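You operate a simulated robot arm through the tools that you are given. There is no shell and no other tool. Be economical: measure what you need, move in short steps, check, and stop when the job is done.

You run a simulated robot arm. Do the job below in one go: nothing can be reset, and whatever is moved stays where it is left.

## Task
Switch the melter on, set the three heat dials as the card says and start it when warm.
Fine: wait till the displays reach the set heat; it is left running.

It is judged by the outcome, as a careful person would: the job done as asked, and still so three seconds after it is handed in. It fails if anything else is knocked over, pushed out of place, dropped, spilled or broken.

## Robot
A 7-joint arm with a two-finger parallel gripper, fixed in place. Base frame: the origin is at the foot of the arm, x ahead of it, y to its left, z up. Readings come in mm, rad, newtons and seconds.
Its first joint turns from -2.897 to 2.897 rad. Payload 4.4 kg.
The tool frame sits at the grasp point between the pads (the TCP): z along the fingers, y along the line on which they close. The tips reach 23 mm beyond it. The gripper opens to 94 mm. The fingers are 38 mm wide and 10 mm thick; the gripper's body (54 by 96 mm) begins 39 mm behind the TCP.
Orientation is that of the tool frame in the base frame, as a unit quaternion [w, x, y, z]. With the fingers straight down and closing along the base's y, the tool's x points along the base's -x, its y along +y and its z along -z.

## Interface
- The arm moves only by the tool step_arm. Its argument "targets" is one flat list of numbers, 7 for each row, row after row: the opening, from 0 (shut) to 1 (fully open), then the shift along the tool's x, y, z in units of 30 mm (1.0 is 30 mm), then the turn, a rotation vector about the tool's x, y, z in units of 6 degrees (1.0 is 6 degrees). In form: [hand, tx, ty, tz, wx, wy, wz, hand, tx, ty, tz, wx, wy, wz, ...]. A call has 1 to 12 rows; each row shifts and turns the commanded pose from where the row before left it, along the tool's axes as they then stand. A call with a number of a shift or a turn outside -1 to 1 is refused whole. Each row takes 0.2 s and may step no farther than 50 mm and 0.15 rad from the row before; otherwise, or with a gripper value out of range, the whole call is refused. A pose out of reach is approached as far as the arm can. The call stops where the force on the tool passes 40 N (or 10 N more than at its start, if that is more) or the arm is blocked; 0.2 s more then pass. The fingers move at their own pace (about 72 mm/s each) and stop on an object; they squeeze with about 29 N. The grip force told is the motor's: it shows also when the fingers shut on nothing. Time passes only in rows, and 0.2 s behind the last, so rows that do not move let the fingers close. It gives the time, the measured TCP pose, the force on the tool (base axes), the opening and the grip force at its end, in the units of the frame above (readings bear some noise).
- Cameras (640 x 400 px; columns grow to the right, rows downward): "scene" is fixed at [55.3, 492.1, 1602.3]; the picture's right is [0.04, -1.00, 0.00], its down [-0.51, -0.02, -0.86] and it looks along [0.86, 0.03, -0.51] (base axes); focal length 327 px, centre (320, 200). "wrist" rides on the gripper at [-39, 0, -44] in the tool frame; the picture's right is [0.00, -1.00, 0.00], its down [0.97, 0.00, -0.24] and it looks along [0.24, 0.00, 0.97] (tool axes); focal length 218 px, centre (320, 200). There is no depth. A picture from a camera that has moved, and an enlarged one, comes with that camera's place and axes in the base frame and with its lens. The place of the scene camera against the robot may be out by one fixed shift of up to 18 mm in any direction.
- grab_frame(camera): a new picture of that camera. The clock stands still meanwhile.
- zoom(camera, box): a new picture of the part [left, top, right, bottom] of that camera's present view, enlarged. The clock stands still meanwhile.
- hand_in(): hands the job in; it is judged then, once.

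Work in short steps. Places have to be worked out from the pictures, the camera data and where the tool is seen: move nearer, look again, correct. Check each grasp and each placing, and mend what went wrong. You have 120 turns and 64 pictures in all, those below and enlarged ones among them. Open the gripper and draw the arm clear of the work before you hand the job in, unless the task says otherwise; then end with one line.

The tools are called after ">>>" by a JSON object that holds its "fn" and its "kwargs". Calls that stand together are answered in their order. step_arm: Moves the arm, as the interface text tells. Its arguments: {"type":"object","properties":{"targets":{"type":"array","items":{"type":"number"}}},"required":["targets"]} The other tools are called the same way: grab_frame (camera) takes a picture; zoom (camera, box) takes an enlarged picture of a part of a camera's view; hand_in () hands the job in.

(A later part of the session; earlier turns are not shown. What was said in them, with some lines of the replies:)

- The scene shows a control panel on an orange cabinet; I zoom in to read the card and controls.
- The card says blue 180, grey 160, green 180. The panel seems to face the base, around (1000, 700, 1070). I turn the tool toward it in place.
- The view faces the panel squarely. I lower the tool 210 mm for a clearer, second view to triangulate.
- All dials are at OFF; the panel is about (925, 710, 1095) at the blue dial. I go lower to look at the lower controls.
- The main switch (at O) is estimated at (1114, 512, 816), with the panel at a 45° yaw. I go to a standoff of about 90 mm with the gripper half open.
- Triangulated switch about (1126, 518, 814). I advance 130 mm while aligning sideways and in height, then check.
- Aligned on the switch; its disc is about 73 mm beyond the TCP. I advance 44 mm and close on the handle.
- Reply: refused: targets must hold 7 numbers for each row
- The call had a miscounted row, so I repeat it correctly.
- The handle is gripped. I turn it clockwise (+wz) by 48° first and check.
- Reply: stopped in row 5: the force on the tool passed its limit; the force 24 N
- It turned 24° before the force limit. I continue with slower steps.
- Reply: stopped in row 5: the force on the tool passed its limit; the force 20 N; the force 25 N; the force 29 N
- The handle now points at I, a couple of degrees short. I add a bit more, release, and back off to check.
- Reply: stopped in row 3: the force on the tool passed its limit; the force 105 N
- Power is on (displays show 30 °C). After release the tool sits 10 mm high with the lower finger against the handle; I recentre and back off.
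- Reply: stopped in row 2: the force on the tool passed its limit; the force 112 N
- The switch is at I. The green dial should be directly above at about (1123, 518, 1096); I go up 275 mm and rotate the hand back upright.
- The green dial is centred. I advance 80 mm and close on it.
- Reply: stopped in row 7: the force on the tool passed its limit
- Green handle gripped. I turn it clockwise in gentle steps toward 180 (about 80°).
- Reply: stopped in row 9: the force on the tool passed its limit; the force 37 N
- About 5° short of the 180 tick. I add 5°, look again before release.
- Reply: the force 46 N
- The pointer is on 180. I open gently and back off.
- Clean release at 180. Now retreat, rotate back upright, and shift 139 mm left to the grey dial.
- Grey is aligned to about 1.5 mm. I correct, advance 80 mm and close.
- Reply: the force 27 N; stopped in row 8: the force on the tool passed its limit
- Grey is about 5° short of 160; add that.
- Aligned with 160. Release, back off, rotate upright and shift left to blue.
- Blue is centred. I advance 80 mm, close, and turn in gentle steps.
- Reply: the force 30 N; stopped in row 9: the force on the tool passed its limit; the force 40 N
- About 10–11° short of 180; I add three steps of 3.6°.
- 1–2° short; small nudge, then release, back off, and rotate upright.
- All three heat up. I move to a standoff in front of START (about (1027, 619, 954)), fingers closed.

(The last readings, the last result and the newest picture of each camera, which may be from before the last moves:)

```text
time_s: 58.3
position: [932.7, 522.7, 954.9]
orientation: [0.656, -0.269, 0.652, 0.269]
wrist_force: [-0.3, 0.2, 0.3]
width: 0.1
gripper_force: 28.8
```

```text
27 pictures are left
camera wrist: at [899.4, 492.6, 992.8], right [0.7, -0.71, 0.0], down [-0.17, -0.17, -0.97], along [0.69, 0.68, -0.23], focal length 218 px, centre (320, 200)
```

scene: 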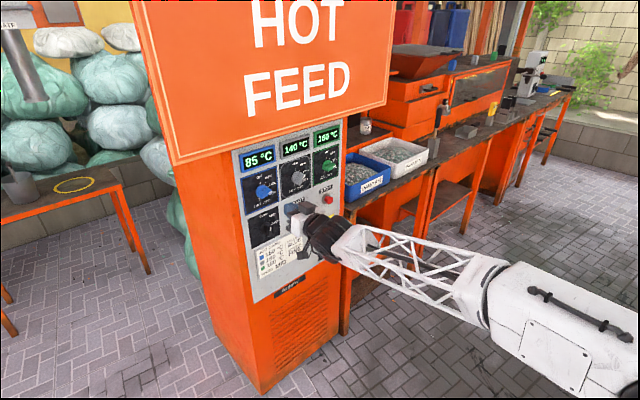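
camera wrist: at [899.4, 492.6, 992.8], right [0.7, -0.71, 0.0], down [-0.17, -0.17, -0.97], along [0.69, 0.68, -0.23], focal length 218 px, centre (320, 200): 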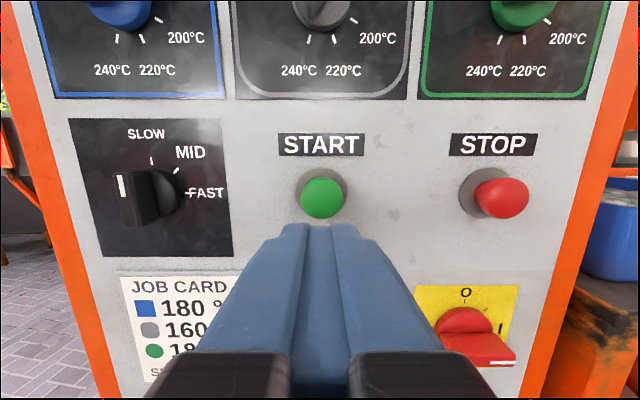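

Aligned with START. I wait for the blue zone to heat, raising 2 mm meanwhile.

>>> {"fn": "step_arm", "kwargs": {"targets": [0, -0.06, 0, 0, 0, 0, 0, 0, 0, 0, 0, 0, 0, 0, 0, 0, 0, 0, 0, 0, 0, 0, 0, 0, 0, 0, 0, 0, 0, 0, 0, 0, 0, 0, 0, 0, 0, 0, 0, 0, 0, 0, 0, 0, 0, 0, 0, 0, 0, 0, 0, 0, 0, 0, 0, 0, 0, 0, 0, 0, 0, 0, 0, 0, 0, 0, 0, 0, 0, 0, 0, 0, 0, 0, 0, 0, 0, 0, 0, 0, 0, 0, 0, 0]}}

>>> {"fn": "step_arm", "kwargs": {"targets": [0, 0, 0, 0, 0, 0, 0, 0, 0, 0, 0, 0, 0, 0, 0, 0, 0, 0, 0, 0, 0, 0, 0, 0, 0, 0, 0, 0, 0, 0, 0, 0, 0, 0, 0, 0, 0, 0, 0, 0, 0, 0, 0, 0, 0, 0, 0, 0, 0, 0, 0, 0, 0, 0, 0, 0, 0, 0, 0, 0, 0, 0, 0, 0, 0, 0, 0, 0, 0, 0, 0, 0, 0, 0, 0, 0, 0, 0, 0, 0, 0, 0, 0, 0]}}

>>> {"fn": "step_arm", "kwargs": {"targets": [0, 0, 0, 0, 0, 0, 0, 0, 0, 0, 0, 0, 0, 0, 0, 0, 0, 0, 0, 0, 0, 0, 0, 0, 0, 0, 0, 0, 0, 0, 0, 0, 0, 0, 0, 0, 0, 0, 0, 0, 0, 0, 0, 0, 0, 0, 0, 0, 0, 0, 0, 0, 0, 0, 0, 0, 0, 0, 0, 0, 0, 0, 0, 0, 0, 0, 0, 0, 0, 0, 0, 0, 0, 0, 0, 0, 0, 0, 0, 0, 0, 0, 0, 0]}}

>>> {"fn": "step_arm", "kwargs": {"targets": [0, 0, 0, 0, 0, 0, 0, 0, 0, 0, 0, 0, 0, 0, 0, 0, 0, 0, 0, 0, 0, 0, 0, 0, 0, 0, 0, 0, 0, 0, 0, 0, 0, 0, 0, 0, 0, 0, 0, 0, 0, 0, 0, 0, 0, 0, 0, 0, 0, 0, 0, 0, 0, 0, 0, 0, 0, 0, 0, 0, 0, 0, 0, 0, 0, 0, 0, 0, 0, 0, 0, 0, 0, 0, 0, 0, 0, 0, 0, 0, 0, 0, 0, 0]}}

>>> {"fn": "zoom", "kwargs": {"camera": "scene", "box": [225, 120, 345, 210]}}

```text
time_s: 60.9
position: [931.9, 523.1, 955.3]
orientation: [0.656, -0.269, 0.652, 0.269]
wrist_force: [-0.4, -0.4, -0.1]
width: 0.1
gripper_force: 28.5
```

```text
time_s: 63.5
position: [931.3, 523.4, 955.9]
orientation: [0.656, -0.269, 0.652, 0.27]
wrist_force: [-0.6, -0.7, 0.0]
width: 0.0
gripper_force: 29.4
```

```text
time_s: 66.1
position: [930.8, 523.8, 954.9]
orientation: [0.656, -0.268, 0.653, 0.269]
wrist_force: [0.4, 0.4, 0.6]
width: 0.0
gripper_force: 29.0
```

```text
time_s: 68.7
position: [931.5, 523.7, 955.7]
orientation: [0.655, -0.269, 0.652, 0.27]
wrist_force: [0.5, -0.4, -0.5]
width: 0.0
gripper_force: 29.0
```

```text
4.44 times, centred on (285, 165) of scene
camera zoom: at [55.3, 492.1, 1602.3], right [0.04, -1.0, 0.0], down [-0.51, -0.02, -0.86], along [0.86, 0.03, -0.51], focal length 1455 px, centre (476, 356)
```

zoom: 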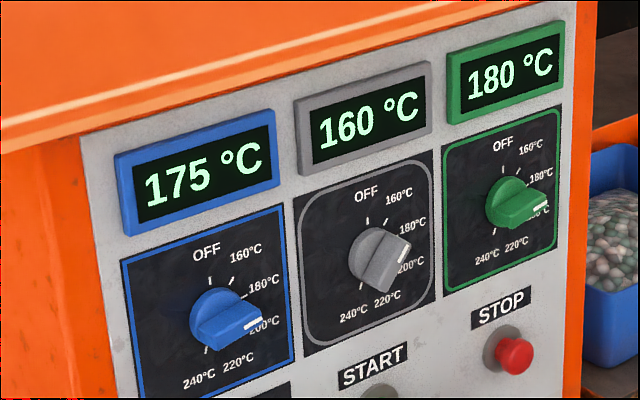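

Grey holds 160 and green 180; blue is at 175. I wait another 1.6 s and check.

>>> {"fn": "step_arm", "kwargs": {"targets": [0, 0, 0, 0, 0, 0, 0, 0, 0, 0, 0, 0, 0, 0, 0, 0, 0, 0, 0, 0, 0, 0, 0, 0, 0, 0, 0, 0, 0, 0, 0, 0, 0, 0, 0, 0, 0, 0, 0, 0, 0, 0, 0, 0, 0, 0, 0, 0, 0]}}

>>> {"fn": "zoom", "kwargs": {"camera": "scene", "box": [225, 120, 345, 210]}}

```text
time_s: 70.3
position: [931.6, 523.2, 955.1]
orientation: [0.655, -0.269, 0.652, 0.27]
wrist_force: [-0.3, -0.6, -0.1]
width: 0.0
gripper_force: 28.5
```

```text
4.44 times, centred on (285, 165) of scene
camera zoom: at [55.3, 492.1, 1602.3], right [0.04, -1.0, 0.0], down [-0.51, -0.02, -0.86], along [0.86, 0.03, -0.51], focal length 1455 px, centre (476, 356)
```

zoom: 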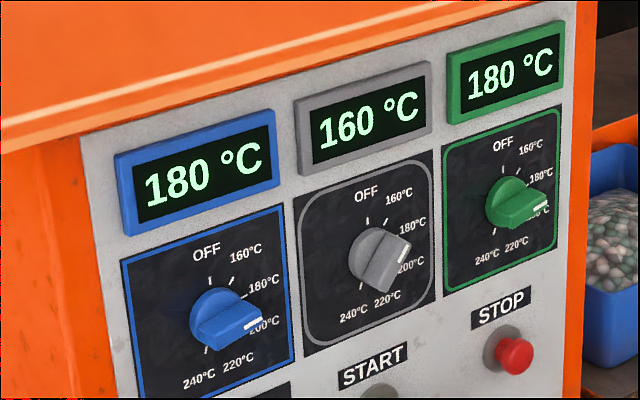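

All displays are at set heat. I push toward START in small steps until contact.

>>> {"fn": "step_arm", "kwargs": {"targets": [0, 0, 0, 0.5, 0, 0, 0, 0, 0, 0, 0.5, 0, 0, 0, 0, 0, 0, 0.4, 0, 0, 0, 0, 0, 0, 0.3, 0, 0, 0, 0, 0, 0, 0.2, 0, 0, 0, 0, 0, 0, 0.2, 0, 0, 0, 0, 0, 0, 0.2, 0, 0, 0]}}

>>> {"fn": "grab_frame", "kwargs": {"camera": "wrist"}}

```text
time_s: 71.9
position: [979.8, 572.0, 954.2]
orientation: [0.655, -0.27, 0.652, 0.271]
wrist_force: [-0.2, -0.5, -0.6]
width: 0.0
gripper_force: 28.7
```

```text
24 pictures are left
camera wrist: at [948.0, 540.8, 993.1], right [0.7, -0.71, 0.0], down [-0.17, -0.17, -0.97], along [0.69, 0.68, -0.24], focal length 218 px, centre (320, 200)
```

wrist: 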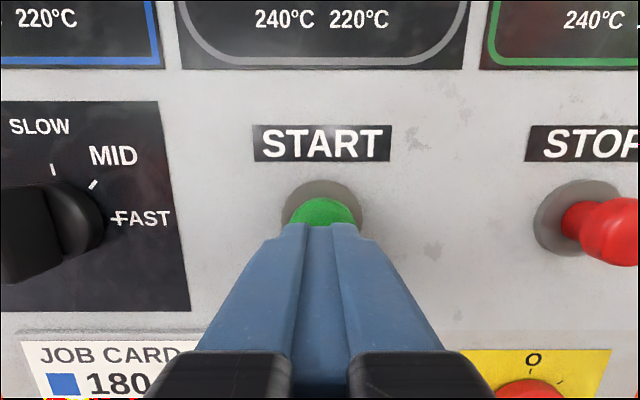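

Almost at the cap, 2–3 mm too far left. I correct and keep pushing slowly.

>>> {"fn": "step_arm", "kwargs": {"targets": [0, 0, -0.08, 0.15, 0, 0, 0, 0, 0, 0, 0.15, 0, 0, 0, 0, 0, 0, 0.15, 0, 0, 0, 0, 0, 0, 0.15, 0, 0, 0, 0, 0, 0, 0.15, 0, 0, 0, 0, 0, 0, 0.15, 0, 0, 0, 0, 0, 0, 0.15, 0, 0, 0, 0, 0, 0, 0.15, 0, 0, 0]}}

>>> {"fn": "grab_frame", "kwargs": {"camera": "wrist"}}

>>> {"fn": "zoom", "kwargs": {"camera": "scene", "box": [225, 120, 385, 260]}}

```text
time_s: 73.4
position: [1002.3, 588.3, 954.4]
orientation: [0.656, -0.268, 0.652, 0.27]
wrist_force: [-37.4, -22.3, 7.2]
width: 0.0
gripper_force: 29.1
stopped in row 7: the force on the tool passed its limit (the readings are from after the stop); the commanded pose is now the measured one
```

```text
23 pictures are left
camera wrist: at [969.5, 558.3, 993.0], right [0.7, -0.71, 0.0], down [-0.17, -0.17, -0.97], along [0.69, 0.68, -0.24], focal length 218 px, centre (320, 200)
```

wrist: 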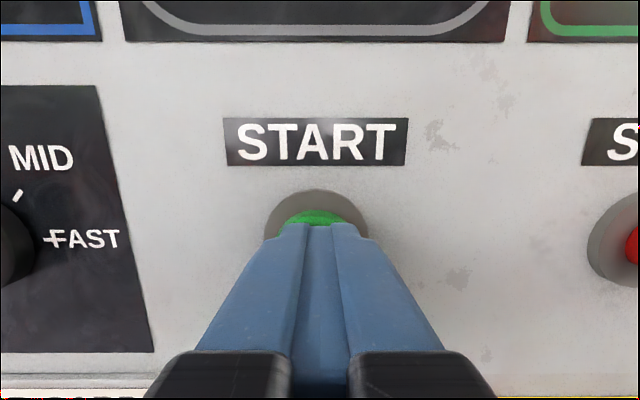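

```text
2.86 times, centred on (305, 190) of scene
camera zoom: at [55.3, 492.1, 1602.3], right [0.04, -1.0, 0.0], down [-0.51, -0.02, -0.86], along [0.86, 0.03, -0.51], focal length 936 px, centre (363, 229)
```

zoom: 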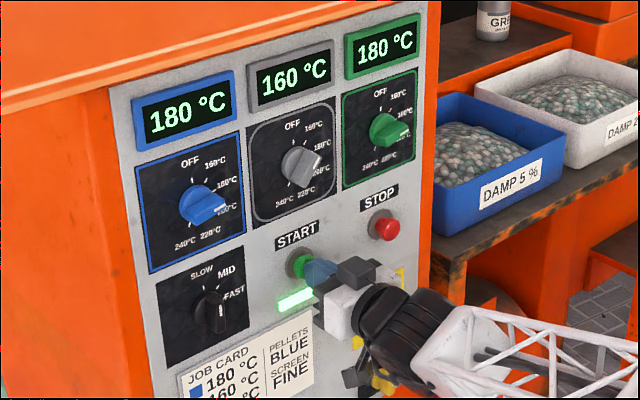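

The lamp under START is lit: it is running. I retreat, open the gripper and verify.

>>> {"fn": "step_arm", "kwargs": {"targets": [0, 0, 0, -0.8, 0, 0, 0, 0, 0, 0, -1, 0, 0, 0, 0, 0, 0, -1, 0, 0, 0, 0, 0, 0, -1, 0, 0, 0, 0, 0, 0, -1, 0, 0, 0, 0.6, 0, 0, -1, 0, 0, 0, 0.6, 0, 0, -1, 0, 0, 0, 0.6, 0, 0, -1, 0, 0, 0, 0.6, 0, 0, -1, 0, 0, 0, 0.6, 0, 0, 0, 0, 0, 0, 0.6, 0, 0, 0, 0, 0, 0]}}

>>> {"fn": "grab_frame", "kwargs": {"camera": "wrist"}}

>>> {"fn": "zoom", "kwargs": {"camera": "scene", "box": [225, 120, 385, 260]}}

```text
time_s: 75.8
position: [813.7, 403.7, 953.6]
orientation: [0.655, -0.269, 0.653, 0.27]
wrist_force: [0.5, 0.3, -0.3]
width: 56.4
gripper_force: 0.0
```

```text
21 pictures are left
camera wrist: at [781.7, 372.9, 991.8], right [0.7, -0.71, 0.0], down [-0.17, -0.17, -0.97], along [0.69, 0.68, -0.24], focal length 218 px, centre (320, 200)
```

wrist: 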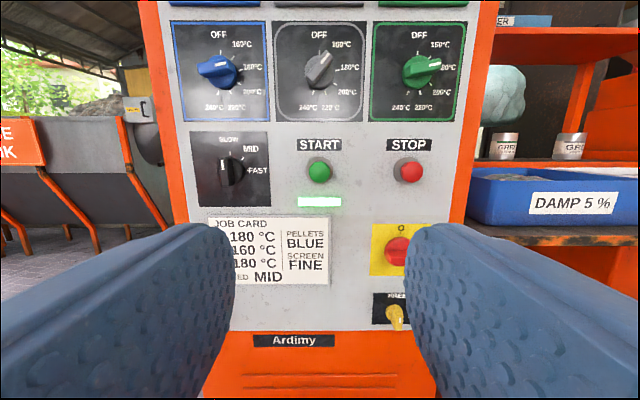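

```text
2.86 times, centred on (305, 190) of scene
camera zoom: at [55.3, 492.1, 1602.3], right [0.04, -1.0, 0.0], down [-0.51, -0.02, -0.86], along [0.86, 0.03, -0.51], focal length 936 px, centre (363, 229)
```

zoom: 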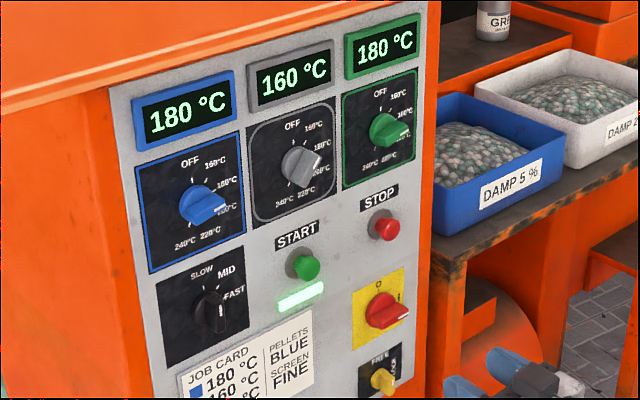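

The displays hold 180/160/180, the run lamp stays lit, other controls are untouched, and the arm is clear. I hand the job in.

>>> {"fn": "hand_in", "kwargs": {}}

```text
The job is handed in.
```

The melter is on and running. The dials are set to blue 180, grey 160 and green 180 °C, and I pressed START only once all three displays had reached those heats. I left the speed dial at SLOW, although the card says MID, because you asked only for the heat dials.
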